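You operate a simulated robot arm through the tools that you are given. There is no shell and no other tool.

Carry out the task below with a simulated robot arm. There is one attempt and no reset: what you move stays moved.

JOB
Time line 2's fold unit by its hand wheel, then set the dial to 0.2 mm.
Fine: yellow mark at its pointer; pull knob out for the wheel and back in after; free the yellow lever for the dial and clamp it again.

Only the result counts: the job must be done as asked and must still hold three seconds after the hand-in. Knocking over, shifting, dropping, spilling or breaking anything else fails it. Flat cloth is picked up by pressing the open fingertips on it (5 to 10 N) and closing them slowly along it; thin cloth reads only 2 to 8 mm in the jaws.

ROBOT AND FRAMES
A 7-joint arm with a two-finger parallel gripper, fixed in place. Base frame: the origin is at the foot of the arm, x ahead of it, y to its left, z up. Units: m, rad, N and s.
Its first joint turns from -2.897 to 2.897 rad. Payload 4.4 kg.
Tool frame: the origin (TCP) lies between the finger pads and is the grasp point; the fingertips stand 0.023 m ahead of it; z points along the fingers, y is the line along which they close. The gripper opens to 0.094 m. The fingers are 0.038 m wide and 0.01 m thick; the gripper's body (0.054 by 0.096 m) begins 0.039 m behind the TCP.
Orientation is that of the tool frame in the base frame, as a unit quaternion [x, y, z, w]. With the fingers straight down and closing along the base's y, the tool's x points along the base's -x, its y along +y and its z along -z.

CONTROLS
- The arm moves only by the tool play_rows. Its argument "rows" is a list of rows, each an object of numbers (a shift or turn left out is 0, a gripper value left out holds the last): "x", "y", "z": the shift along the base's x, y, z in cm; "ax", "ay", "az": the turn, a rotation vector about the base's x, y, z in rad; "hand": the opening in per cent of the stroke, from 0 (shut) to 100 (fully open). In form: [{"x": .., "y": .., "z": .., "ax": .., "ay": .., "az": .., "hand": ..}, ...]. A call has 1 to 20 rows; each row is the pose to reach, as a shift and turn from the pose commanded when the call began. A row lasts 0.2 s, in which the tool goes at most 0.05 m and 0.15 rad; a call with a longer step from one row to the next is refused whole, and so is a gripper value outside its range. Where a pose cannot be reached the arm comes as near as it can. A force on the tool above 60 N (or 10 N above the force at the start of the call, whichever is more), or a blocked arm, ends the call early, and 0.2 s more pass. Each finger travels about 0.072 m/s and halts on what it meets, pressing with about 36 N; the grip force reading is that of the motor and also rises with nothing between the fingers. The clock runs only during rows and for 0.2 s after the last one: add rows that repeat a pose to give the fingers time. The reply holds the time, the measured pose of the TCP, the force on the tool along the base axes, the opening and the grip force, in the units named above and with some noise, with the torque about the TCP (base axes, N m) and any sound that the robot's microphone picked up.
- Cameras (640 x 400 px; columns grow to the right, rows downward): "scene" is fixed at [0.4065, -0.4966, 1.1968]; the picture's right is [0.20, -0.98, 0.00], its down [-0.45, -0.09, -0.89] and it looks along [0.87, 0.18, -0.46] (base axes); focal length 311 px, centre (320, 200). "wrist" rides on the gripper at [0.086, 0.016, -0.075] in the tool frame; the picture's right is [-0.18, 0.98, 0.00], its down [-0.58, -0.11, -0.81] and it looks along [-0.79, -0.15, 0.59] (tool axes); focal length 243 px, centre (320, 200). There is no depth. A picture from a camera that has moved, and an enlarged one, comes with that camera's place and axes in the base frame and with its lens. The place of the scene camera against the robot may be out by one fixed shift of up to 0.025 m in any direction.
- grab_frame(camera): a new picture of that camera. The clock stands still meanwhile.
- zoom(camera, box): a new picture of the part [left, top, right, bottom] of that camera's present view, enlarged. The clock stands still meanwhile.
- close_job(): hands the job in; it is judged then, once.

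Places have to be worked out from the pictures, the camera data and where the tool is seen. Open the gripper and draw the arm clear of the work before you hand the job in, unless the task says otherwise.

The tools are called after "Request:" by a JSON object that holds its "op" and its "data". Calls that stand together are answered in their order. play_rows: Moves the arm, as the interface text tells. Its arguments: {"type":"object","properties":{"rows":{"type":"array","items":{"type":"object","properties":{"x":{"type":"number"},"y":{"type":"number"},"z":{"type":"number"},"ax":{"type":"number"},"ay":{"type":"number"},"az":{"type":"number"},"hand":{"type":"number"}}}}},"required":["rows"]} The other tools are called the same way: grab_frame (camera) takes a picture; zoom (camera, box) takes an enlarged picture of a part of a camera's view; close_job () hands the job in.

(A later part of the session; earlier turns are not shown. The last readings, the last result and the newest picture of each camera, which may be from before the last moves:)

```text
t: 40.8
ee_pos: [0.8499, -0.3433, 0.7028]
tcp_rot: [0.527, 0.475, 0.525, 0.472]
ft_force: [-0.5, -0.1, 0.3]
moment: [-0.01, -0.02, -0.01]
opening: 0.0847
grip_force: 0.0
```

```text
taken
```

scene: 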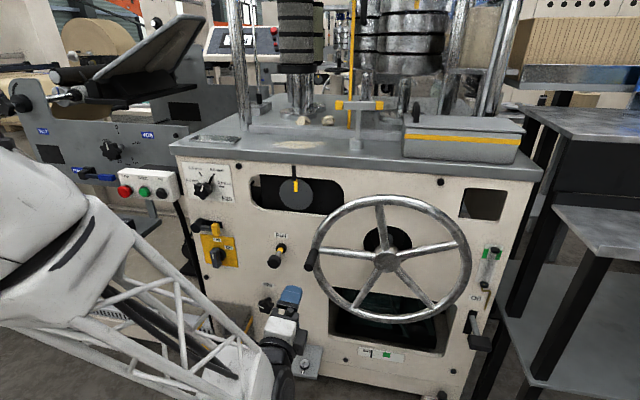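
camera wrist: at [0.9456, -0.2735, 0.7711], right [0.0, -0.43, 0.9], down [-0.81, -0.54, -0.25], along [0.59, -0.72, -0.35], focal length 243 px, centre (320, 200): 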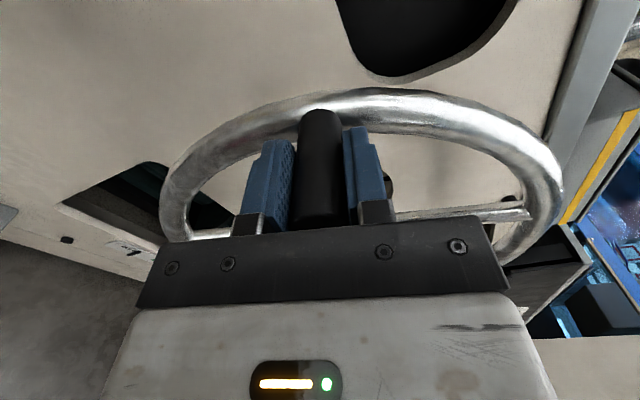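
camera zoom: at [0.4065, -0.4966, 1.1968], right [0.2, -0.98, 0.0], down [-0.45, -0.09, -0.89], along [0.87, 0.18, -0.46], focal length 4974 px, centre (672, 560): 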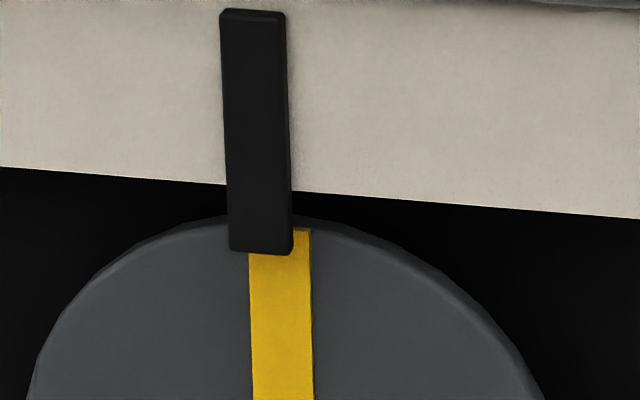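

The mark holds. Now the pull knob goes back in: I close the fingers, line up with its face at (≈1.08, -0.220, 0.630) and check before pushing.

Request:
{"op": "play_rows", "data": {"rows": [{"y": 3, "z": -1.8, "hand": 50}, {"y": 6, "z": -3.6, "hand": 0}, {"y": 9, "z": -5.4, "hand": 0}, {"y": 12.3, "z": -7.2, "hand": 0}, {"y": 12.3, "z": -7.2, "x": 5, "hand": 0}, {"y": 12.3, "z": -7.2, "x": 10, "hand": 0}, {"y": 12.3, "z": -7.2, "x": 15, "hand": 0}, {"y": 12.3, "z": -7.2, "x": 17, "hand": 0}, {"y": 12.3, "z": -7.2, "x": 17, "hand": 0}]}}

Request:
{"op": "grab_frame", "data": {"camera": "wrist"}}

Request:
{"op": "zoom", "data": {"camera": "scene", "box": [220, 220, 340, 300]}}

```text
t: 42.8
ee_pos: [1.0203, -0.2214, 0.6304]
tcp_rot: [0.526, 0.474, 0.525, 0.472]
ft_force: [-0.1, 0.4, 0.4]
moment: [0.0, -0.01, -0.02]
opening: 0.0
grip_force: 36.0
```

```text
taken
camera wrist: at [0.9455, -0.1386, 0.6561], right [0.0, -0.29, 0.96], down [-0.81, -0.57, -0.17], along [0.59, -0.77, -0.23], focal length 243 px, centre (320, 200)
```

wrist: 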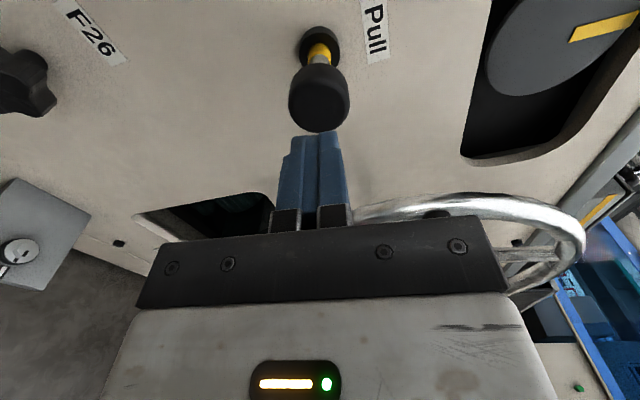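

```text
5.00 times, centred on (280, 260) of scene
camera zoom: at [0.4065, -0.4966, 1.1968], right [0.2, -0.98, 0.0], down [-0.45, -0.09, -0.89], along [0.87, 0.18, -0.46], focal length 1554 px, centre (520, -100)
```

zoom: 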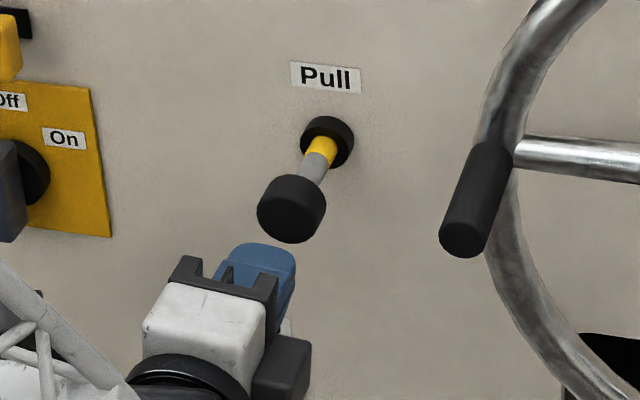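

Closed fingertips are in line with the knob's face. I push straight in until it reaches its inner stop (TCP expected around x = 1.089).

Request:
{"op": "play_rows", "data": {"rows": [{"x": 2}, {"x": 3}, {"x": 3.5}, {"x": 4}, {"x": 4.5}, {"x": 5}, {"x": 5.5}, {"x": 6}, {"x": 6.4}, {"x": 6.8}, {"x": 7.1}]}}

Request:
{"op": "zoom", "data": {"camera": "scene", "box": [220, 220, 340, 300]}}

Request:
{"op": "grab_frame", "data": {"camera": "wrist"}}

```text
t: 44.8
ee_pos: [1.0818, -0.2225, 0.6281]
tcp_rot: [0.527, 0.474, 0.525, 0.471]
ft_force: [-14.2, -1.0, 4.3]
moment: [-0.04, -0.1, 0.03]
opening: 0.0003
grip_force: 35.8
stopped in row 9: the force on the tool passed its limit at 85 N (the readings are from after the stop); the commanded pose is now the measured one
```

```text
5.00 times, centred on (280, 260) of scene
camera zoom: at [0.4065, -0.4966, 1.1968], right [0.2, -0.98, 0.0], down [-0.45, -0.09, -0.89], along [0.87, 0.18, -0.46], focal length 1554 px, centre (520, -100)
```

zoom: 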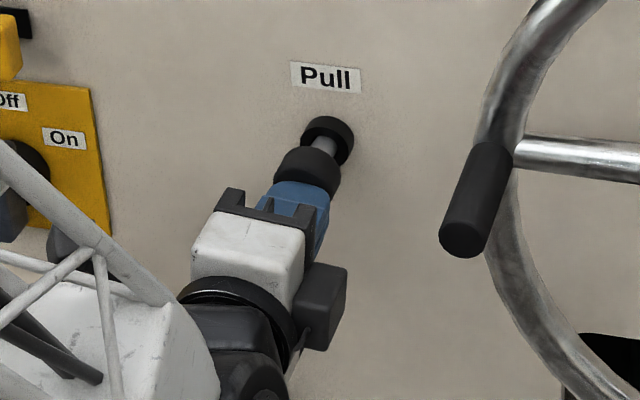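

```text
taken
camera wrist: at [1.006, -0.1388, 0.6538], right [0.01, -0.29, 0.96], down [-0.81, -0.57, -0.16], along [0.59, -0.77, -0.23], focal length 243 px, centre (320, 200)
```

wrist: 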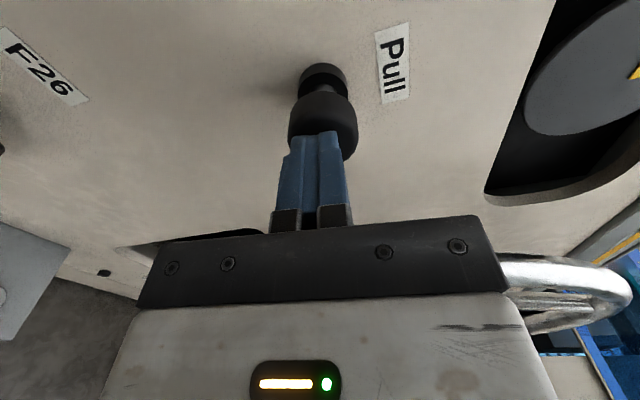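

The knob hit its inner stop firmly and no yellow shows on the shaft. I back off, roll the camera back on top, and move in front of the yellow lever and dial for a close look.

Request:
{"op": "play_rows", "data": {"rows": [{"x": -2}, {"x": -6}, {"x": -10}, {"x": -14}, {"x": -18, "ax": 0.14}, {"x": -22, "ax": 0.28, "y": 2}, {"x": -22, "ax": 0.42, "y": 4, "z": 2}, {"x": -22, "ax": 0.56, "y": 7, "z": 4}, {"x": -22, "ax": 0.7, "y": 10, "z": 6}, {"x": -22, "ax": 0.84, "y": 13, "z": 8}, {"x": -22, "ax": 0.98, "y": 16, "z": 10}, {"x": -22, "ax": 1.12, "y": 19, "z": 12}, {"x": -22, "ax": 1.26, "y": 21, "z": 13}, {"x": -22, "ax": 1.4, "y": 21, "z": 14}, {"x": -22, "ax": 1.465, "y": 21, "z": 14}, {"x": -22, "ax": 1.465, "y": 21, "z": 14}]}}

Request:
{"op": "grab_frame", "data": {"camera": "wrist"}}

Request:
{"op": "zoom", "data": {"camera": "scene", "box": [180, 150, 330, 260]}}

```text
t: 48.2
ee_pos: [0.862, -0.0734, 0.7774]
tcp_rot: [0.711, 0.033, 0.702, -0.034]
ft_force: [-0.5, 0.0, 0.1]
moment: [0.0, 0.0, 0.01]
opening: 0.0
grip_force: 35.9
out of reach, approached as far as the arm can: row 9, 10, 11, 12, 13, 14, 15, 16
```

```text
taken
camera wrist: at [0.7908, -0.0962, 0.865], right [0.09, -0.98, -0.19], down [-0.82, 0.03, -0.57], along [0.56, 0.2, -0.8], focal length 243 px, centre (320, 200)
```

wrist: 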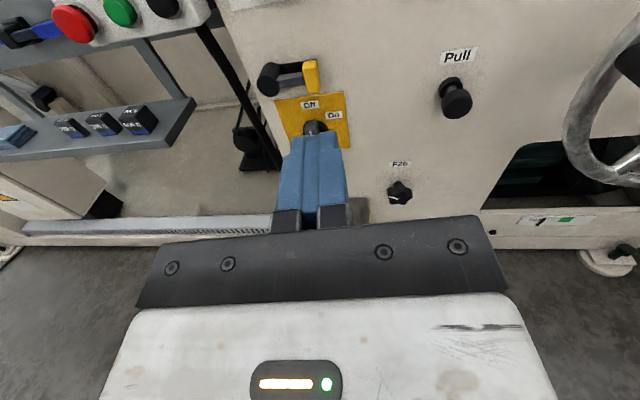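

```text
3.64 times, centred on (255, 205) of scene
camera zoom: at [0.4065, -0.4966, 1.1968], right [0.2, -0.98, 0.0], down [-0.45, -0.09, -0.89], along [0.87, 0.18, -0.46], focal length 1131 px, centre (556, 182)
```

zoom: 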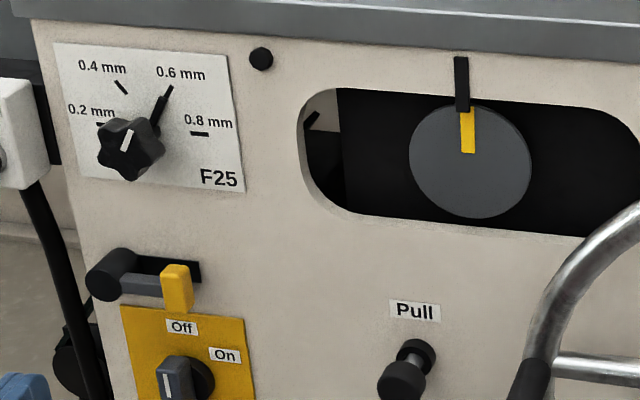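

The mark is right under the pointer and the knob is in. The arm is near a limit at this x, so I move closer to the panel, where there is likely more room, to inspect the lever.

Request:
{"op": "play_rows", "data": {"rows": [{"x": 3, "z": 1}, {"x": 6, "z": 2}, {"x": 9, "z": 3}, {"x": 12, "z": 4}, {"x": 14, "z": 5}, {"x": 14, "z": 5, "y": 1}, {"x": 14, "z": 5, "y": 2}, {"x": 14, "z": 5, "y": 3}, {"x": 14, "z": 5, "y": 4}, {"x": 14, "z": 5, "y": 5}]}}

Request:
{"op": "grab_frame", "data": {"camera": "wrist"}}

```text
t: 50.4
ee_pos: [1.003, -0.0374, 0.8286]
tcp_rot: [0.712, 0.041, 0.7, -0.041]
ft_force: [0.4, 0.3, -0.2]
moment: [-0.04, 0.03, -0.01]
opening: 0.0
grip_force: 35.8
out of reach, approached as far as the arm can: row 8, 9, 10
```

```text
taken
camera wrist: at [0.9319, -0.0611, 0.9163], right [0.11, -0.98, -0.18], down [-0.82, 0.01, -0.57], along [0.56, 0.21, -0.8], focal length 243 px, centre (320, 200)
```

wrist: 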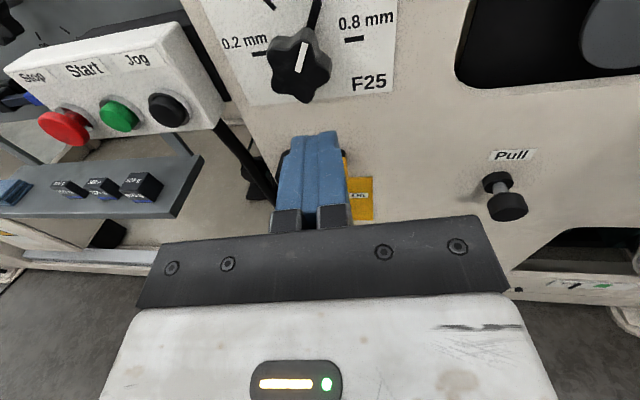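

The y-limit loosens with reach; the solver drifts the tool's yaw to the left, so I try yawing left a bit to gain +y range.

Request:
{"op": "play_rows", "data": {"rows": [{"az": 0.1}, {"az": 0.2}, {"az": 0.25, "y": 1}, {"az": 0.25, "y": 2}, {"az": 0.25, "y": 3}, {"az": 0.25, "y": 4}, {"az": 0.25, "y": 5}]}}

```text
t: 52.0
ee_pos: [1.0032, 0.0133, 0.8294]
tcp_rot: [0.701, 0.121, 0.692, -0.12]
ft_force: [-0.2, -0.2, -0.1]
moment: [-0.02, -0.02, -0.02]
opening: 0.0001
grip_force: 36.1
```

Yawing left works: y = +0.013 reached cleanly. I open the hand and look at the lever between the fingers.

Request:
{"op": "play_rows", "data": {"rows": [{"hand": 50}, {"hand": 100}, {"hand": 100}, {"hand": 100, "z": -2}]}}

Request:
{"op": "grab_frame", "data": {"camera": "wrist"}}

Request:
{"op": "zoom", "data": {"camera": "wrist", "box": [220, 60, 440, 240]}}

```text
t: 53.0
ee_pos: [1.0039, 0.0147, 0.8098]
tcp_rot: [0.701, 0.121, 0.692, -0.12]
ft_force: [-0.3, 0.2, 0.4]
moment: [-0.02, 0.05, 0.0]
opening: 0.0941
grip_force: 0.1
```

```text
taken
camera wrist: at [0.9396, -0.0263, 0.8969], right [0.33, -0.93, -0.18], down [-0.8, -0.17, -0.57], along [0.5, 0.34, -0.8], focal length 243 px, centre (320, 200)
```

wrist: 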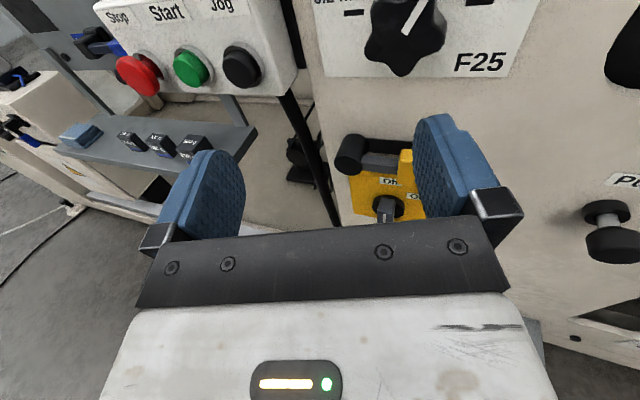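

```text
2.22 times, centred on (330, 150) of wrist
camera zoom: at [0.9396, -0.0263, 0.8969], right [0.33, -0.93, -0.18], down [-0.8, -0.17, -0.57], along [0.5, 0.34, -0.8], focal length 539 px, centre (298, 311)
```

zoom: 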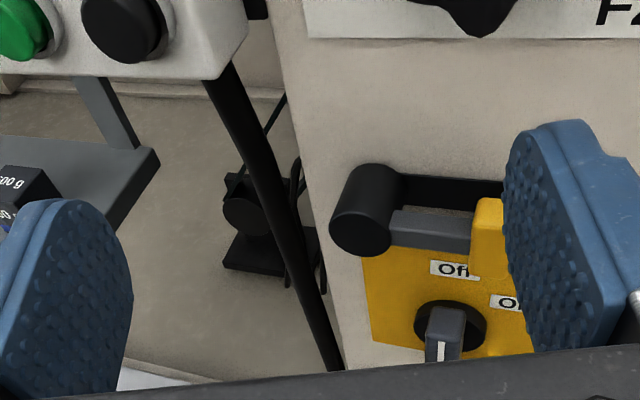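

The lever is an arm on a boss whose axis runs along x, with a yellow grip spanning z≈0.666–0.71 at (≈1.13, -0.021). I'll roll the hand a quarter turn so the fingers close vertically, and pre-set the opening to about 60 mm to clear the main switch below.

Request:
{"op": "play_rows", "data": {"rows": [{"ax": 0.132, "ay": 0.047, "y": -0.5, "z": -0.5}, {"ax": 0.263, "ay": 0.094, "y": -1, "z": -1}, {"ax": 0.395, "ay": 0.141, "y": -1.5, "z": -2}, {"ax": 0.527, "ay": 0.188, "y": -2, "z": -3, "hand": 64}, {"ax": 0.659, "ay": 0.235, "y": -2.5, "z": -4}, {"ax": 0.79, "ay": 0.282, "y": -3, "z": -5}, {"ax": 0.922, "ay": 0.329, "y": -3.5, "z": -6}, {"ax": 1.054, "ay": 0.376, "y": -3.5, "z": -7}, {"ax": 1.186, "ay": 0.423, "y": -3.5, "z": -8}, {"ax": 1.317, "ay": 0.47, "y": -3.5, "z": -9}, {"ax": 1.449, "ay": 0.517, "y": -3.5, "z": -10}, {"ax": 1.478, "ay": 0.528, "y": -3.5, "z": -11}, {"ax": 1.478, "ay": 0.528, "y": -3.5, "z": -12}, {"ax": 1.478, "ay": 0.528, "y": -3.5, "z": -12}]}}

Request:
{"op": "grab_frame", "data": {"camera": "wrist"}}

Request:
{"op": "zoom", "data": {"camera": "scene", "box": [170, 170, 290, 280]}}

```text
t: 56.0
ee_pos: [1.0031, -0.0204, 0.6888]
tcp_rot: [-0.581, 0.403, -0.404, 0.581]
ft_force: [0.9, 0.5, -0.4]
moment: [0.02, -0.07, 0.03]
opening: 0.0606
grip_force: 0.1
```

```text
taken
camera wrist: at [0.9632, -0.1281, 0.6725], right [-0.06, 0.17, -0.98], down [-0.96, 0.26, 0.11], along [0.28, 0.95, 0.15], focal length 243 px, centre (320, 200)
```

wrist: 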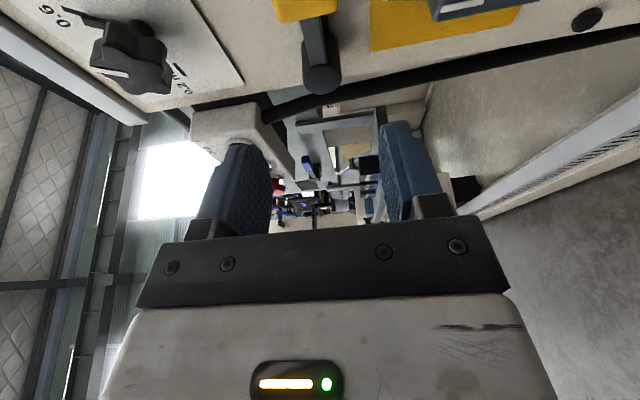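

```text
3.64 times, centred on (230, 225) of scene
camera zoom: at [0.4065, -0.4966, 1.1968], right [0.2, -0.98, 0.0], down [-0.45, -0.09, -0.89], along [0.87, 0.18, -0.46], focal length 1131 px, centre (647, 109)
```

zoom: 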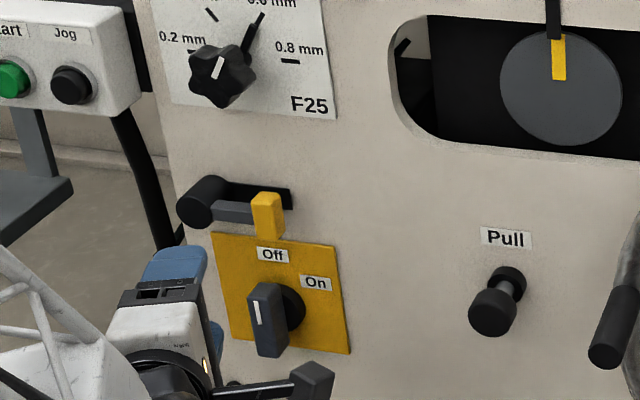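

The hand is at the lever's height with fingers closing vertically. I reduce the yaw to about 0.15 and see how it lies relative to the lever.

Request:
{"op": "play_rows", "data": {"rows": [{"az": -0.1, "y": -0.2}, {"az": -0.2, "y": -0.4}, {"az": -0.2, "y": -0.4, "x": 3}, {"az": -0.2, "y": -0.4, "x": 5}, {"az": -0.2, "y": -0.4, "x": 5}]}}

Request:
{"op": "grab_frame", "data": {"camera": "wrist"}}

Request:
{"op": "zoom", "data": {"camera": "scene", "box": [170, 190, 270, 270]}}

```text
t: 57.2
ee_pos: [1.0532, -0.0238, 0.6888]
tcp_rot: [0.538, -0.459, 0.46, -0.536]
ft_force: [1.1, 0.2, 0.4]
moment: [-0.01, -0.02, -0.03]
opening: 0.06
grip_force: 0.0
out of reach, approached as far as the arm can: row 2
```

```text
taken
camera wrist: at [0.9926, -0.1225, 0.6727], right [-0.03, 0.18, -0.98], down [-0.89, 0.45, 0.11], along [0.46, 0.87, 0.15], focal length 243 px, centre (320, 200)
```

wrist: 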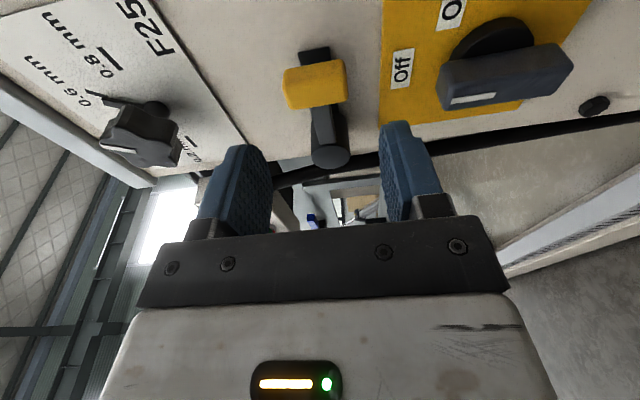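

```text
5.00 times, centred on (220, 230) of scene
camera zoom: at [0.4065, -0.4966, 1.1968], right [0.2, -0.98, 0.0], down [-0.45, -0.09, -0.89], along [0.87, 0.18, -0.46], focal length 1554 px, centre (820, 50)
```

zoom: 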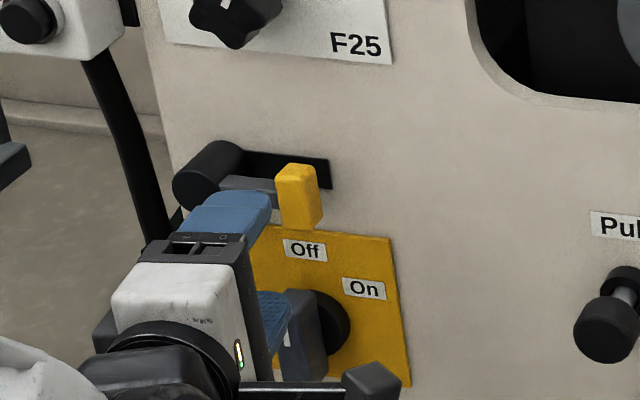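

Handle confirmed at about (1.125, -0.024, 0.690), 38 mm tall; the main switch top is ~2.5 cm below my lower finger. I advance to straddle the handle.

Request:
{"op": "play_rows", "data": {"rows": [{"x": 1.5, "z": 0.1}, {"x": 3, "z": 0.1}, {"x": 4.5, "z": 0.1}, {"x": 5.8, "z": 0.1}, {"x": 5.8, "z": 0.1}]}}

Request:
{"op": "grab_frame", "data": {"camera": "wrist"}}

Request:
{"op": "zoom", "data": {"camera": "scene", "box": [170, 190, 270, 270]}}

```text
t: 58.4
ee_pos: [1.1123, -0.025, 0.6891]
tcp_rot: [0.537, -0.459, 0.46, -0.537]
ft_force: [-0.2, -0.2, 0.5]
moment: [-0.01, 0.01, -0.01]
opening: 0.0603
grip_force: 0.0
```

```text
taken
camera wrist: at [1.0512, -0.1223, 0.6738], right [-0.03, 0.18, -0.98], down [-0.89, 0.45, 0.11], along [0.46, 0.88, 0.15], focal length 243 px, centre (320, 200)
```

wrist: 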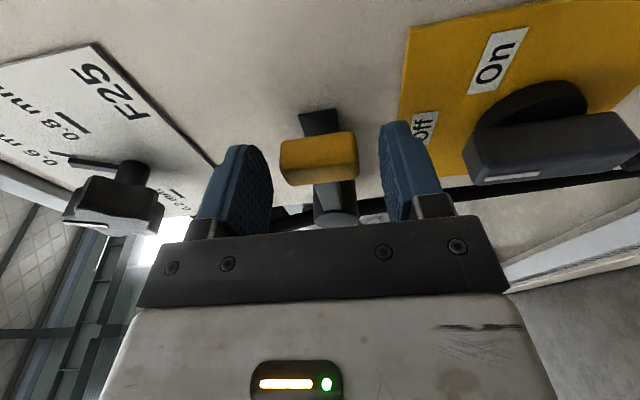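

```text
5.00 times, centred on (220, 230) of scene
camera zoom: at [0.4065, -0.4966, 1.1968], right [0.2, -0.98, 0.0], down [-0.45, -0.09, -0.89], along [0.87, 0.18, -0.46], focal length 1554 px, centre (820, 50)
```

zoom: 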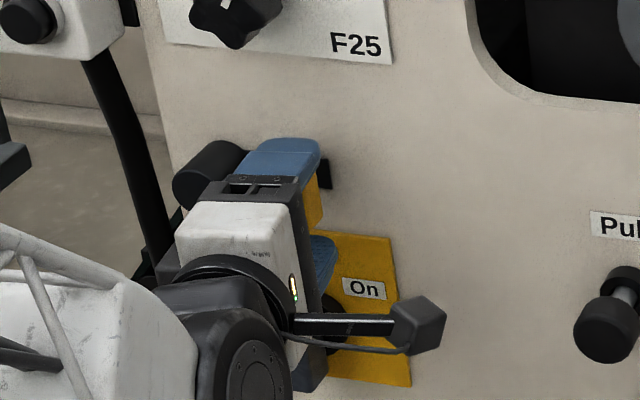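

The handle is between the fingers, a few mm above centre. I raise 0.3 cm and close on it.

Request:
{"op": "play_rows", "data": {"rows": [{"z": 0.3}, {"z": 0.3, "hand": 45}, {"z": 0.3, "hand": 30}, {"z": 0.3, "hand": 20}, {"z": 0.3, "hand": 20}]}}

```text
t: 59.6
ee_pos: [1.1116, -0.0251, 0.6929]
tcp_rot: [0.538, -0.459, 0.461, -0.537]
ft_force: [-1.4, -1.4, -6.2]
moment: [-0.5, 0.03, -0.08]
opening: 0.0403
grip_force: 44.5
```

Gripped at 40 mm. I try swinging the lever gently upward first and watch the force.

Request:
{"op": "play_rows", "data": {"rows": [{"z": 0.33, "ax": -0.05}, {"z": 0.67, "y": -0.05, "ax": -0.1}, {"z": 0.67, "y": -0.05, "ax": -0.1}]}}

Request:
{"op": "zoom", "data": {"camera": "scene", "box": [170, 190, 270, 270]}}

```text
t: 60.4
ee_pos: [1.1118, -0.0249, 0.6979]
tcp_rot: [0.564, -0.435, 0.482, -0.51]
ft_force: [19.4, 13.2, -18.6]
moment: [-1.12, -0.14, -0.02]
opening: 0.0404
grip_force: 45.2
```

```text
5.00 times, centred on (220, 230) of scene
camera zoom: at [0.4065, -0.4966, 1.1968], right [0.2, -0.98, 0.0], down [-0.45, -0.09, -0.89], along [0.87, 0.18, -0.46], focal length 1554 px, centre (820, 50)
```

zoom: 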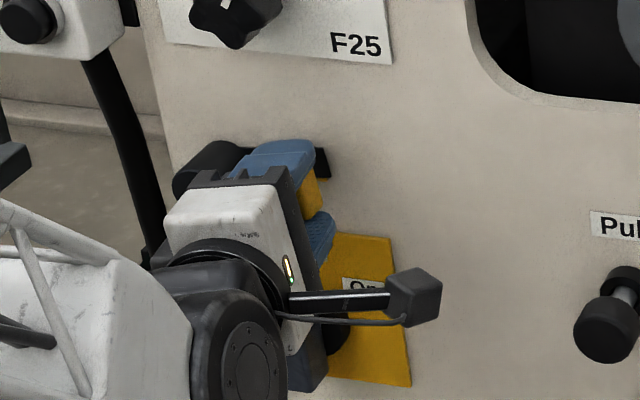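

Strong resistance upward after only ~5 mm (−19 N, likely against a stop). I return to the start position and try downward instead.

Request:
{"op": "play_rows", "data": {"rows": [{"z": -0.33, "ax": 0.05}, {"z": -0.67, "y": 0.05, "ax": 0.1}, {"z": -0.67, "y": 0.05, "ax": 0.1}]}}

Request:
{"op": "play_rows", "data": {"rows": [{"z": -0.33, "y": 0.06, "ax": 0.05}, {"z": -0.66, "y": 0.13, "ax": 0.1}, {"z": -0.66, "y": 0.13, "ax": 0.1}]}}

Request:
{"op": "grab_frame", "data": {"camera": "wrist"}}

```text
t: 61.2
ee_pos: [1.1117, -0.0252, 0.6923]
tcp_rot: [-0.537, 0.46, -0.46, 0.537]
ft_force: [0.7, 10.9, -11.2]
moment: [-0.76, 0.19, 0.66]
opening: 0.0403
grip_force: 45.0
```

```text
t: 62.0
ee_pos: [1.1114, -0.0244, 0.6895]
tcp_rot: [-0.508, 0.481, -0.438, 0.564]
ft_force: [-27.1, -12.9, 25.7]
moment: [-0.36, -0.19, 0.07]
opening: 0.0415
grip_force: 44.5
```

```text
taken
camera wrist: at [1.0518, -0.1202, 0.6635], right [-0.02, 0.28, -0.96], down [-0.89, 0.44, 0.15], along [0.46, 0.85, 0.24], focal length 243 px, centre (320, 200)
```

wrist: 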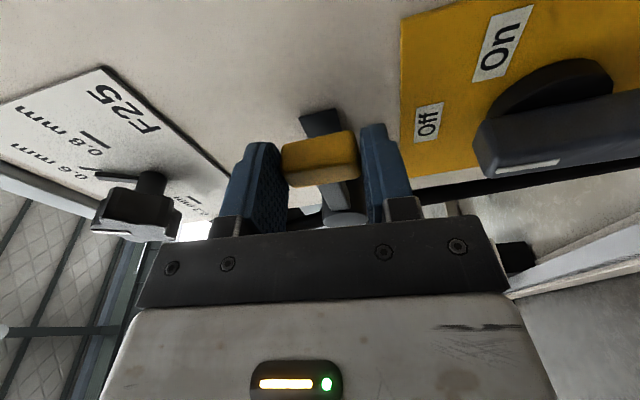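

Downward opened the fingers against something hard, while upward the hand did move ~5 mm. The lever may just be stiff upward, so I return to neutral and try a larger upward swing, watching closely.

Request:
{"op": "play_rows", "data": {"rows": [{"z": 0.33, "y": -0.06, "ax": -0.05}, {"z": 0.66, "y": -0.13, "ax": -0.1}, {"z": 1.0, "y": -0.15, "ax": -0.15}, {"z": 1.33, "y": -0.18, "ax": -0.2}, {"z": 1.67, "y": -0.18, "ax": -0.25}, {"z": 2.0, "y": -0.16, "ax": -0.3}]}}

Request:
{"op": "grab_frame", "data": {"camera": "wrist"}}

Request:
{"op": "zoom", "data": {"camera": "scene", "box": [170, 190, 270, 270]}}

```text
t: 63.4
ee_pos: [1.1101, -0.0231, 0.704]
tcp_rot: [0.589, -0.411, 0.503, -0.481]
ft_force: [-1.4, 27.9, -14.3]
moment: [-0.61, -0.26, 0.61]
opening: 0.0395
grip_force: 45.0
```

```text
taken
camera wrist: at [1.0502, -0.1223, 0.7084], right [-0.03, -0.02, -1.0], down [-0.89, 0.46, 0.02], along [0.46, 0.89, -0.03], focal length 243 px, centre (320, 200)
```

wrist: 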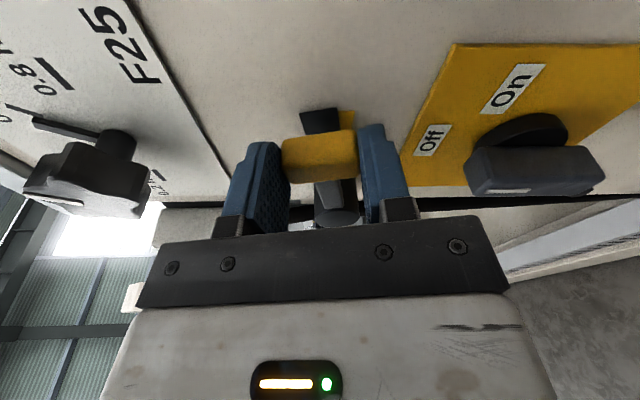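

```text
5.00 times, centred on (220, 230) of scene
camera zoom: at [0.4065, -0.4966, 1.1968], right [0.2, -0.98, 0.0], down [-0.45, -0.09, -0.89], along [0.87, 0.18, -0.46], focal length 1554 px, centre (820, 50)
```

zoom: 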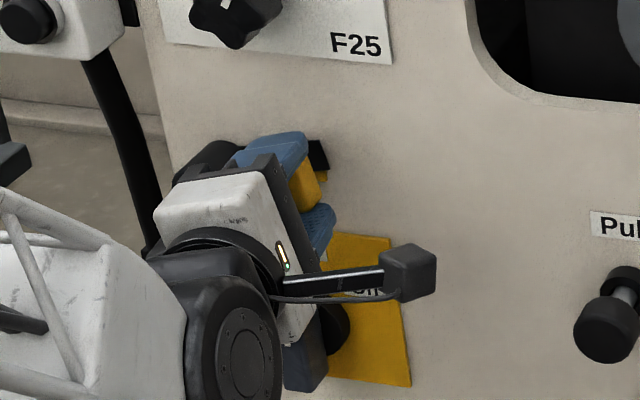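

The lever is indeed swinging up about the boss (now ~0.2 rad), and a yellow patch is appearing beside the black plate behind it. I correct the arc (boss at y=0.043, z=0.690, radius 0.0675) and continue.

Request:
{"op": "play_rows", "data": {"rows": [{"y": 0.3, "z": 0.3, "ax": -0.05}, {"y": 0.38, "z": 0.63, "ax": -0.1}, {"y": 0.5, "z": 0.95, "ax": -0.15}, {"y": 0.61, "z": 1.26, "ax": -0.2}, {"y": 0.76, "z": 1.57, "ax": -0.25}, {"y": 0.91, "z": 1.87, "ax": -0.3}, {"y": 0.91, "z": 1.87, "ax": -0.3}]}}

Request:
{"op": "grab_frame", "data": {"camera": "wrist"}}

Request:
{"op": "zoom", "data": {"camera": "scene", "box": [170, 180, 270, 260]}}

```text
t: 65.0
ee_pos: [1.1107, -0.0164, 0.7239]
tcp_rot: [0.654, -0.331, 0.559, -0.387]
ft_force: [-28.7, -9.0, -13.4]
moment: [-1.01, 0.28, 0.02]
opening: 0.0398
grip_force: 45.1
```

```text
taken
camera wrist: at [1.0504, -0.1097, 0.7569], right [-0.03, -0.31, -0.95], down [-0.89, 0.45, -0.12], along [0.46, 0.84, -0.29], focal length 243 px, centre (320, 200)
```

wrist: 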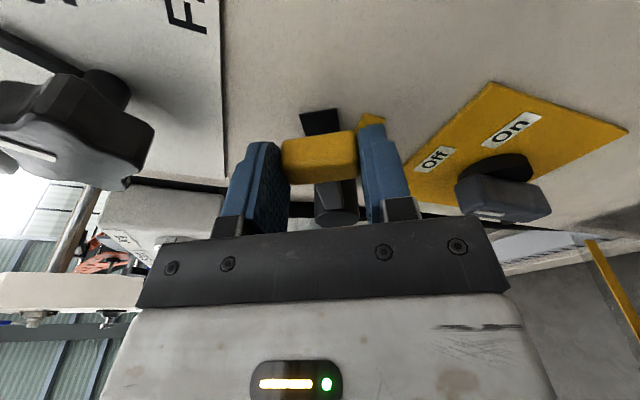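

```text
5.00 times, centred on (220, 220) of scene
camera zoom: at [0.4065, -0.4966, 1.1968], right [0.2, -0.98, 0.0], down [-0.45, -0.09, -0.89], along [0.87, 0.18, -0.46], focal length 1554 px, centre (820, 100)
```

zoom: 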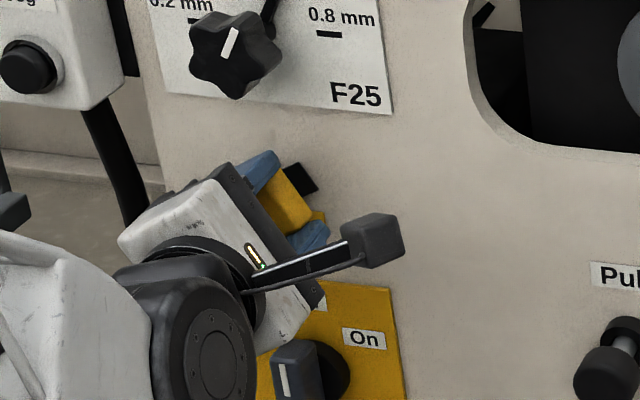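

The lever and its black backing rotate together, uncovering a yellow patch beneath. I ease off the x-load and carry on upward to ~1.0 rad, watching for its stop and the Jog box nearby.

Request:
{"op": "play_rows", "data": {"rows": [{"x": -0.15, "y": 0.17, "z": 0.28, "ax": -0.05}, {"x": -0.15, "y": 0.35, "z": 0.57, "ax": -0.1}, {"x": -0.15, "y": 0.55, "z": 0.84, "ax": -0.15}, {"x": -0.15, "y": 0.76, "z": 1.11, "ax": -0.2}, {"x": -0.15, "y": 0.98, "z": 1.36, "ax": -0.25}, {"x": -0.15, "y": 1.22, "z": 1.6, "ax": -0.3}, {"x": -0.15, "y": 1.46, "z": 1.83, "ax": -0.35}, {"x": -0.15, "y": 1.72, "z": 2.05, "ax": -0.4}, {"x": -0.15, "y": 2.0, "z": 2.25, "ax": -0.45}, {"x": -0.15, "y": 2.27, "z": 2.44, "ax": -0.5}]}}

Request:
{"op": "grab_frame", "data": {"camera": "wrist"}}

Request:
{"op": "zoom", "data": {"camera": "scene", "box": [170, 180, 270, 260]}}

```text
t: 67.2
ee_pos: [1.1132, -0.0039, 0.75]
tcp_rot: [0.734, -0.175, 0.618, -0.221]
ft_force: [-13.7, 21.8, -18.9]
moment: [0.69, 0.83, -0.23]
opening: 0.042
grip_force: 45.4
out of reach, approached as far as the arm can: row 7, 8, 9, 10
```

```text
taken
camera wrist: at [1.055, -0.072, 0.8232], right [-0.02, -0.73, -0.68], down [-0.9, 0.31, -0.31], along [0.44, 0.61, -0.66], focal length 243 px, centre (320, 200)
```

wrist: 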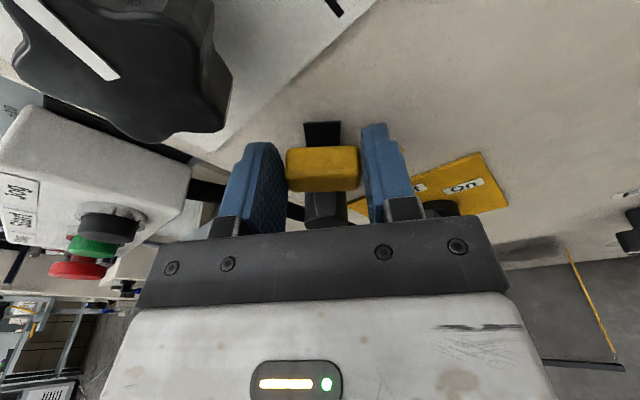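

```text
5.00 times, centred on (220, 220) of scene
camera zoom: at [0.4065, -0.4966, 1.1968], right [0.2, -0.98, 0.0], down [-0.45, -0.09, -0.89], along [0.87, 0.18, -0.46], focal length 1554 px, centre (820, 100)
```

zoom: 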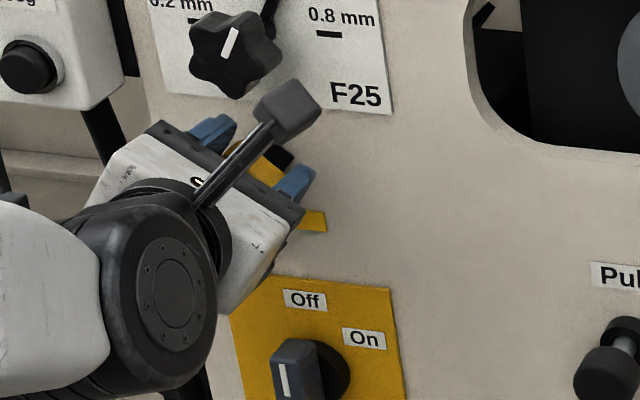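

The reach limit stops the gripped swing at ~0.9 rad. I let go, back off, and look at the lever.

Request:
{"op": "play_rows", "data": {"rows": [{"hand": 60}, {"hand": 75}, {"hand": 75}, {"x": -2}, {"x": -5}, {"x": -9}, {"x": -12, "y": -4}, {"x": -15, "y": -8}, {"x": -15, "y": -12}, {"x": -15, "y": -12}]}}

Request:
{"op": "zoom", "data": {"camera": "scene", "box": [170, 180, 270, 260]}}

Request:
{"op": "grab_frame", "data": {"camera": "wrist"}}

```text
t: 69.4
ee_pos: [0.9648, -0.1249, 0.7521]
tcp_rot: [0.729, -0.181, 0.624, -0.214]
ft_force: [0.3, -1.2, -0.4]
moment: [0.0, 0.01, -0.02]
opening: 0.0704
grip_force: 0.1
out of reach, approached as far as the arm can: row 4, 5, 6, 7
```

```text
5.00 times, centred on (220, 220) of scene
camera zoom: at [0.4065, -0.4966, 1.1968], right [0.2, -0.98, 0.0], down [-0.45, -0.09, -0.89], along [0.87, 0.18, -0.46], focal length 1554 px, centre (820, 100)
```

zoom: 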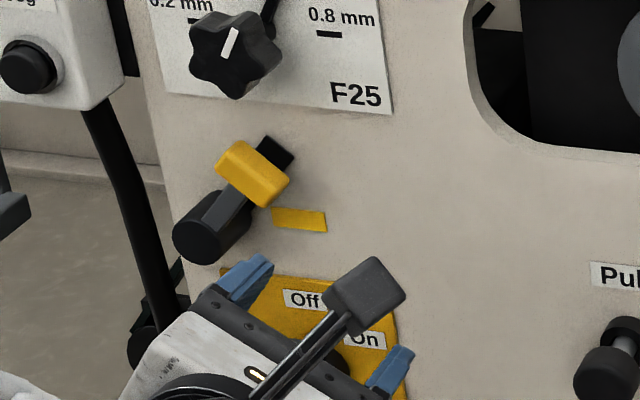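

```text
taken
camera wrist: at [0.9041, -0.1906, 0.8248], right [-0.03, -0.73, -0.68], down [-0.89, 0.33, -0.32], along [0.46, 0.6, -0.66], focal length 243 px, centre (320, 200)
```

wrist: 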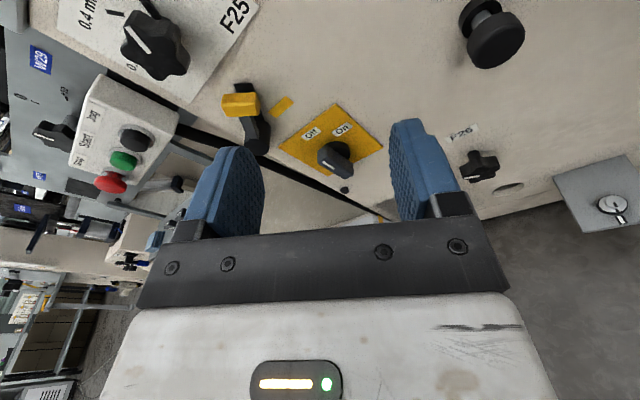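

The lever holds at ~52°, and the yellow mark it covered when clamped is exposed. To be sure it's fully free (and clear of the dial), I'll push it the rest of the way up with closed fingers; first I straighten pitch, yaw left, and close.

Request:
{"op": "play_rows", "data": {"rows": [{"ay": -0.064, "az": 0.1, "hand": 0}, {"ay": -0.128, "az": 0.2, "hand": 0}, {"ay": -0.128, "az": 0.26, "y": 2, "z": -1}, {"ay": -0.128, "az": 0.26, "y": 5, "z": -2.5}, {"ay": -0.128, "az": 0.26, "y": 8, "z": -3.5, "x": 2}, {"ay": -0.128, "az": 0.26, "y": 8, "z": -3.5, "x": 5}, {"ay": -0.128, "az": 0.26, "y": 8, "z": -3.5, "x": 8}, {"ay": -0.128, "az": 0.26, "y": 8, "z": -3.5, "x": 8}]}}

Request:
{"op": "grab_frame", "data": {"camera": "wrist"}}

Request:
{"op": "zoom", "data": {"camera": "scene", "box": [170, 180, 270, 260]}}

```text
t: 71.2
ee_pos: [1.0453, -0.0434, 0.7148]
tcp_rot: [0.705, -0.073, 0.636, -0.305]
ft_force: [-0.2, -0.4, -0.2]
moment: [0.01, -0.04, 0.0]
opening: 0.0001
grip_force: 35.4
```

```text
taken
camera wrist: at [0.994, -0.1249, 0.7816], right [0.25, -0.7, -0.67], down [-0.9, 0.1, -0.43], along [0.37, 0.71, -0.6], focal length 243 px, centre (320, 200)
```

wrist: 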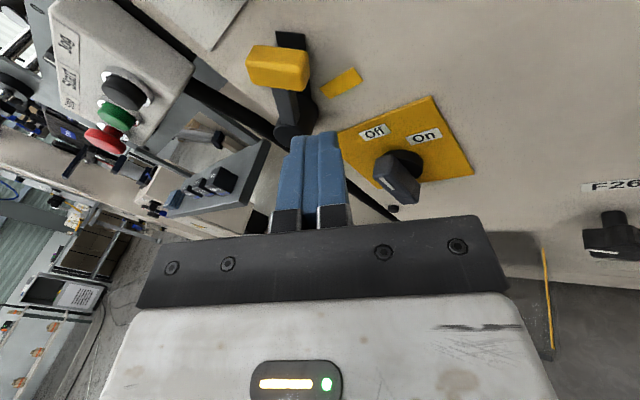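

```text
5.00 times, centred on (220, 220) of scene
camera zoom: at [0.4065, -0.4966, 1.1968], right [0.2, -0.98, 0.0], down [-0.45, -0.09, -0.89], along [0.87, 0.18, -0.46], focal length 1554 px, centre (820, 100)
```

zoom: 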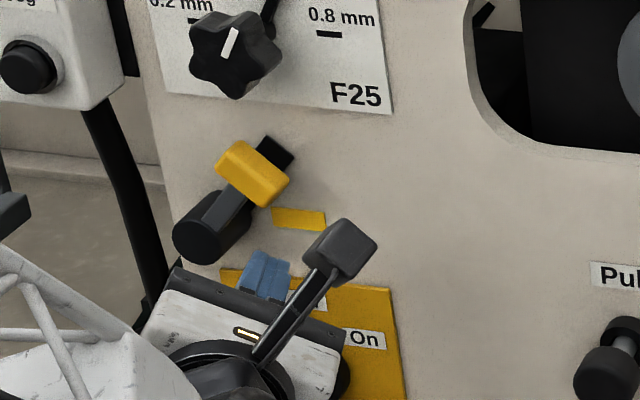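

Handle centre seen at about (-0.006, 0.746). I advance the closed fingers beside it (lower right) and then sweep it up-left toward vertical, letting the force limit stop me at its end stop.

Request:
{"op": "play_rows", "data": {"rows": [{"x": 3}, {"x": 5}, {"x": 6.3}, {"x": 6.3, "y": 0.8, "z": 0.5}, {"x": 6.3, "y": 1.6, "z": 0.95}, {"x": 6.3, "y": 2.0, "z": 1.6}, {"x": 6.3, "y": 2.4, "z": 2.2}, {"x": 6.3, "y": 2.4, "z": 2.2}]}}

Request:
{"op": "grab_frame", "data": {"camera": "wrist"}}

Request:
{"op": "zoom", "data": {"camera": "scene", "box": [170, 180, 270, 260]}}

```text
t: 73.0
ee_pos: [1.1072, -0.0196, 0.739]
tcp_rot: [0.706, -0.072, 0.636, -0.304]
ft_force: [-0.6, -0.2, -0.2]
moment: [0.01, -0.01, 0.03]
opening: 0.0
grip_force: 35.8
```

```text
taken
camera wrist: at [1.0568, -0.1007, 0.8041], right [0.25, -0.7, -0.67], down [-0.9, 0.1, -0.43], along [0.37, 0.71, -0.6], focal length 243 px, centre (320, 200)
```

wrist: 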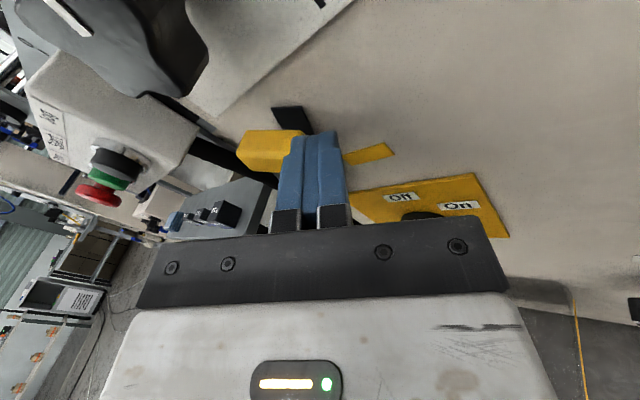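

```text
5.00 times, centred on (220, 220) of scene
camera zoom: at [0.4065, -0.4966, 1.1968], right [0.2, -0.98, 0.0], down [-0.45, -0.09, -0.89], along [0.87, 0.18, -0.46], focal length 1554 px, centre (820, 100)
```

zoom: 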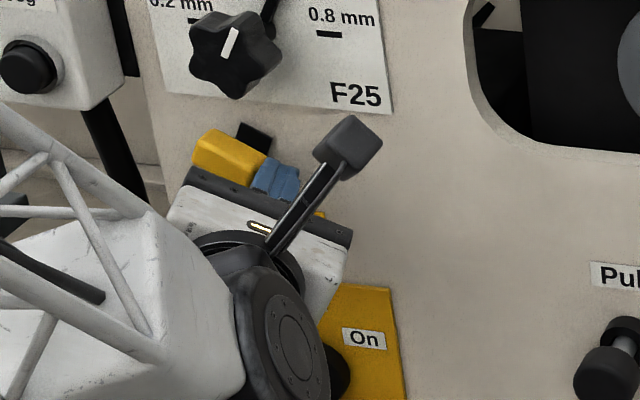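

The lever swings on easily with almost no force. I continue toward vertical in small steps.

Request:
{"op": "play_rows", "data": {"rows": [{"y": 0.5, "z": 0.5}, {"y": 1.0, "z": 0.9}, {"y": 1.6, "z": 1.3}, {"y": 2.2, "z": 1.65}, {"y": 2.2, "z": 1.65}]}}

Request:
{"op": "zoom", "data": {"camera": "scene", "box": [170, 180, 270, 260]}}

Request:
{"op": "grab_frame", "data": {"camera": "wrist"}}

```text
t: 74.0
ee_pos: [1.1067, -0.0072, 0.7487]
tcp_rot: [0.707, -0.076, 0.635, -0.301]
ft_force: [5.3, -13.5, -5.9]
moment: [-0.26, 0.02, -0.34]
opening: 0.0
grip_force: 35.9
stopped in row 4: the force on the tool passed its limit at 70 N (the readings are from after the stop); the commanded pose is now the measured one
```

```text
5.00 times, centred on (220, 220) of scene
camera zoom: at [0.4065, -0.4966, 1.1968], right [0.2, -0.98, 0.0], down [-0.45, -0.09, -0.89], along [0.87, 0.18, -0.46], focal length 1554 px, centre (820, 100)
```

zoom: 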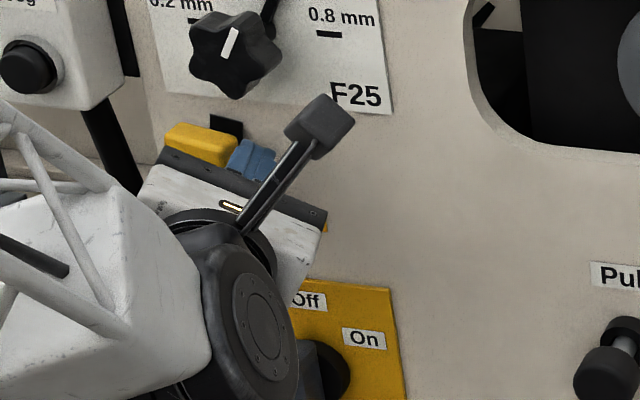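

```text
taken
camera wrist: at [1.0561, -0.0869, 0.8157], right [0.24, -0.7, -0.67], down [-0.9, 0.11, -0.43], along [0.37, 0.7, -0.61], focal length 243 px, centre (320, 200)
```

wrist: 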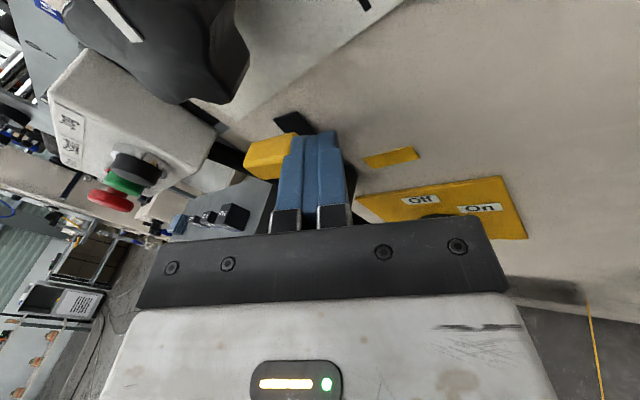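

The lever reached its upper stop (~78°), so it is free. I back off and set up for the dial: knob centre about (1.117, -0.006, 0.826), fingers closing vertically.

Request:
{"op": "play_rows", "data": {"rows": [{"y": -0.7, "z": -0.6}, {"y": -1.4, "z": -1.0}, {"y": -1.6, "z": -1, "x": -3}, {"y": -2, "z": -1, "x": -6}, {"y": -2.5, "z": 0, "x": -10}, {"y": -2.5, "z": 1, "x": -12, "ax": 0.121, "ay": 0.042, "hand": 77}, {"y": -2.5, "z": 2, "x": -12, "ax": 0.242, "ay": 0.083}, {"y": -2.5, "z": 3, "x": -12, "ax": 0.363, "ay": 0.125}, {"y": -2.5, "z": 4, "x": -12, "ax": 0.484, "ay": 0.167}, {"y": -2.5, "z": 5, "x": -12, "ax": 0.605, "ay": 0.208}, {"y": -2.5, "z": 6, "x": -12, "ax": 0.725, "ay": 0.25}, {"y": -2, "z": 7, "x": -12, "ax": 0.846, "ay": 0.291}, {"y": -1, "z": 7.7, "x": -12, "ax": 0.967, "ay": 0.333}, {"y": 0.1, "z": 7.7, "x": -12, "ax": 0.967, "ay": 0.333}, {"y": 0.1, "z": 7.7, "x": -12, "ax": 0.967, "ay": 0.333}]}}

Request:
{"op": "grab_frame", "data": {"camera": "wrist"}}

Request:
{"op": "zoom", "data": {"camera": "scene", "box": [170, 150, 270, 250]}}

```text
t: 77.2
ee_pos: [0.986, -0.0046, 0.8278]
tcp_rot: [-0.578, 0.408, -0.407, 0.578]
ft_force: [0.4, -0.2, 0.2]
moment: [-0.03, -0.03, 0.02]
opening: 0.0724
grip_force: 0.0
```

```text
taken
camera wrist: at [0.9453, -0.1108, 0.8108], right [-0.06, 0.17, -0.98], down [-0.95, 0.28, 0.11], along [0.29, 0.95, 0.15], focal length 243 px, centre (320, 200)
```

wrist: 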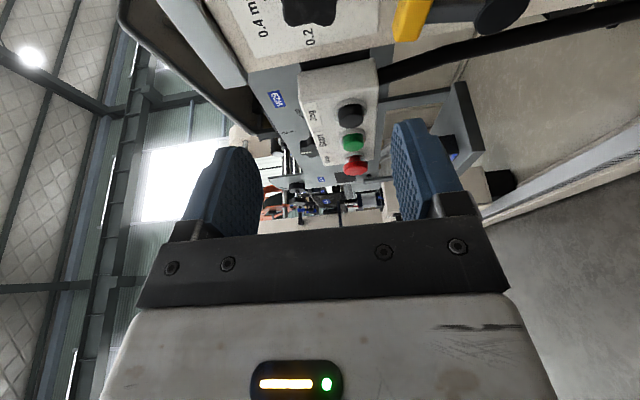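

```text
4.00 times, centred on (220, 200) of scene
camera zoom: at [0.4065, -0.4966, 1.1968], right [0.2, -0.98, 0.0], down [-0.45, -0.09, -0.89], along [0.87, 0.18, -0.46], focal length 1244 px, centre (720, 200)
```

zoom: 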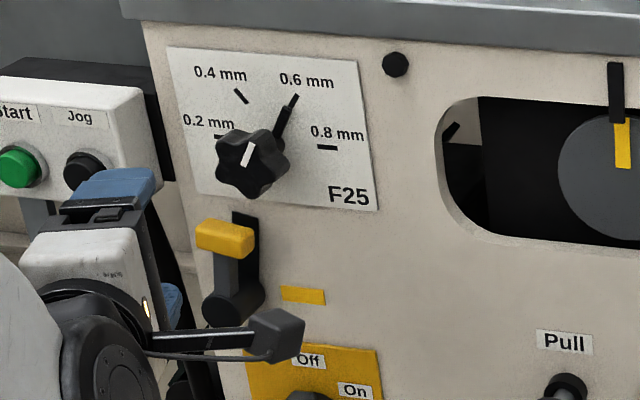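

Lever stands upright, dial still at 0.6. I move nearer and set the hand's start attitude for the first counter-clockwise stroke (rotated +0.52 rad about the knob axis).

Request:
{"op": "play_rows", "data": {"rows": [{"x": 2.5}, {"x": 5}, {"x": 6.5, "az": -0.04}, {"x": 6.5, "az": -0.08}, {"x": 6.5, "ax": 0.1, "ay": 0.004, "az": -0.08}, {"x": 6.5, "ax": 0.2, "ay": 0.008, "az": -0.08}, {"x": 6.5, "ax": 0.3, "ay": 0.012, "az": -0.08}, {"x": 6.5, "ax": 0.4, "ay": 0.016, "az": -0.08}, {"x": 6.5, "ax": 0.52, "ay": 0.021, "az": -0.08}, {"x": 6.5, "ax": 0.52, "ay": 0.021, "az": -0.08}]}}

Request:
{"op": "grab_frame", "data": {"camera": "wrist"}}

Request:
{"op": "zoom", "data": {"camera": "scene", "box": [170, 150, 270, 250]}}

```text
t: 79.4
ee_pos: [1.0519, -0.0041, 0.8267]
tcp_rot: [-0.398, 0.527, -0.305, 0.686]
ft_force: [0.2, 0.8, 0.7]
moment: [0.03, 0.03, -0.01]
opening: 0.0724
grip_force: 0.0
```

```text
taken
camera wrist: at [1.0018, -0.0857, 0.762], right [-0.05, 0.64, -0.76], down [-0.93, 0.25, 0.27], along [0.37, 0.72, 0.59], focal length 243 px, centre (320, 200)
```

wrist: 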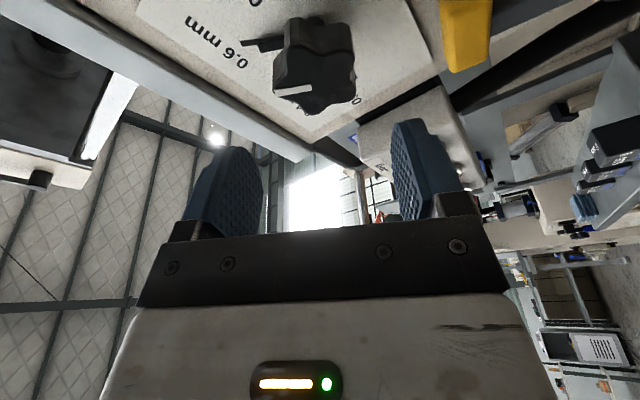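

```text
4.00 times, centred on (220, 200) of scene
camera zoom: at [0.4065, -0.4966, 1.1968], right [0.2, -0.98, 0.0], down [-0.45, -0.09, -0.89], along [0.87, 0.18, -0.46], focal length 1244 px, centre (720, 200)
```

zoom: 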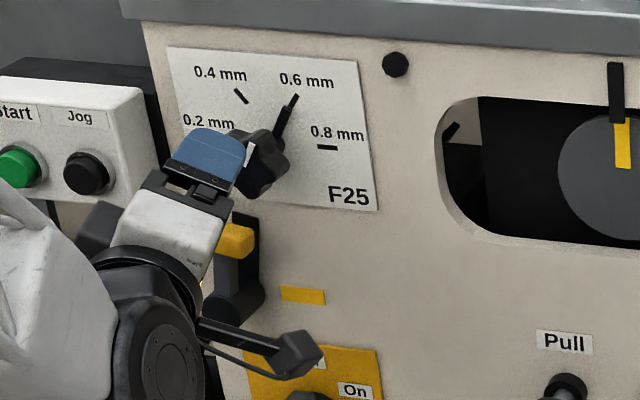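

Pose reached; the knob sits within 2–3 mm of the hand's axis. I advance so the fingers straddle the star knob.

Request:
{"op": "play_rows", "data": {"rows": [{"x": 2, "z": 0.1}, {"x": 4, "z": 0.1}, {"x": 5.5, "z": 0.1}, {"x": 6.7, "z": 0.1}, {"x": 6.7, "z": 0.1}]}}

Request:
{"op": "grab_frame", "data": {"camera": "wrist"}}

Request:
{"op": "zoom", "data": {"camera": "scene", "box": [170, 150, 270, 250]}}

```text
t: 80.6
ee_pos: [1.1188, -0.0037, 0.8284]
tcp_rot: [-0.398, 0.527, -0.304, 0.686]
ft_force: [0.1, 0.0, 0.2]
moment: [0.03, -0.01, 0.02]
opening: 0.0723
grip_force: 0.0
```

```text
taken
camera wrist: at [1.0687, -0.0855, 0.7632], right [-0.05, 0.64, -0.76], down [-0.93, 0.25, 0.27], along [0.37, 0.72, 0.59], focal length 243 px, centre (320, 200)
```

wrist: 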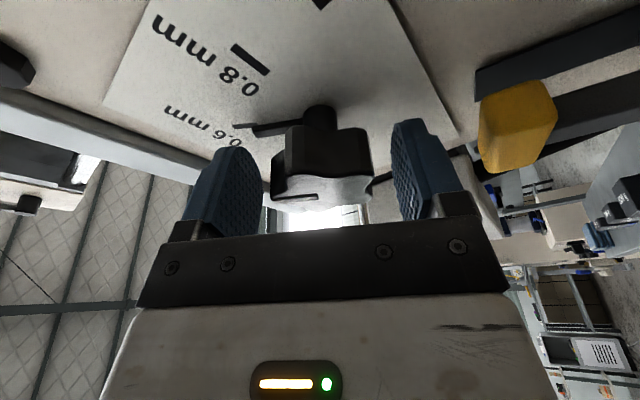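

```text
4.00 times, centred on (220, 200) of scene
camera zoom: at [0.4065, -0.4966, 1.1968], right [0.2, -0.98, 0.0], down [-0.45, -0.09, -0.89], along [0.87, 0.18, -0.46], focal length 1244 px, centre (720, 200)
```

zoom: 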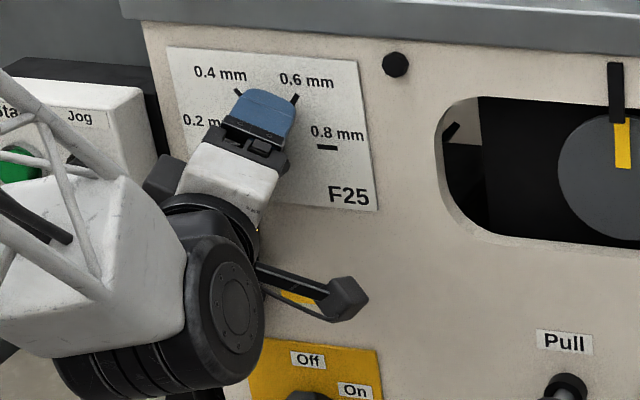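

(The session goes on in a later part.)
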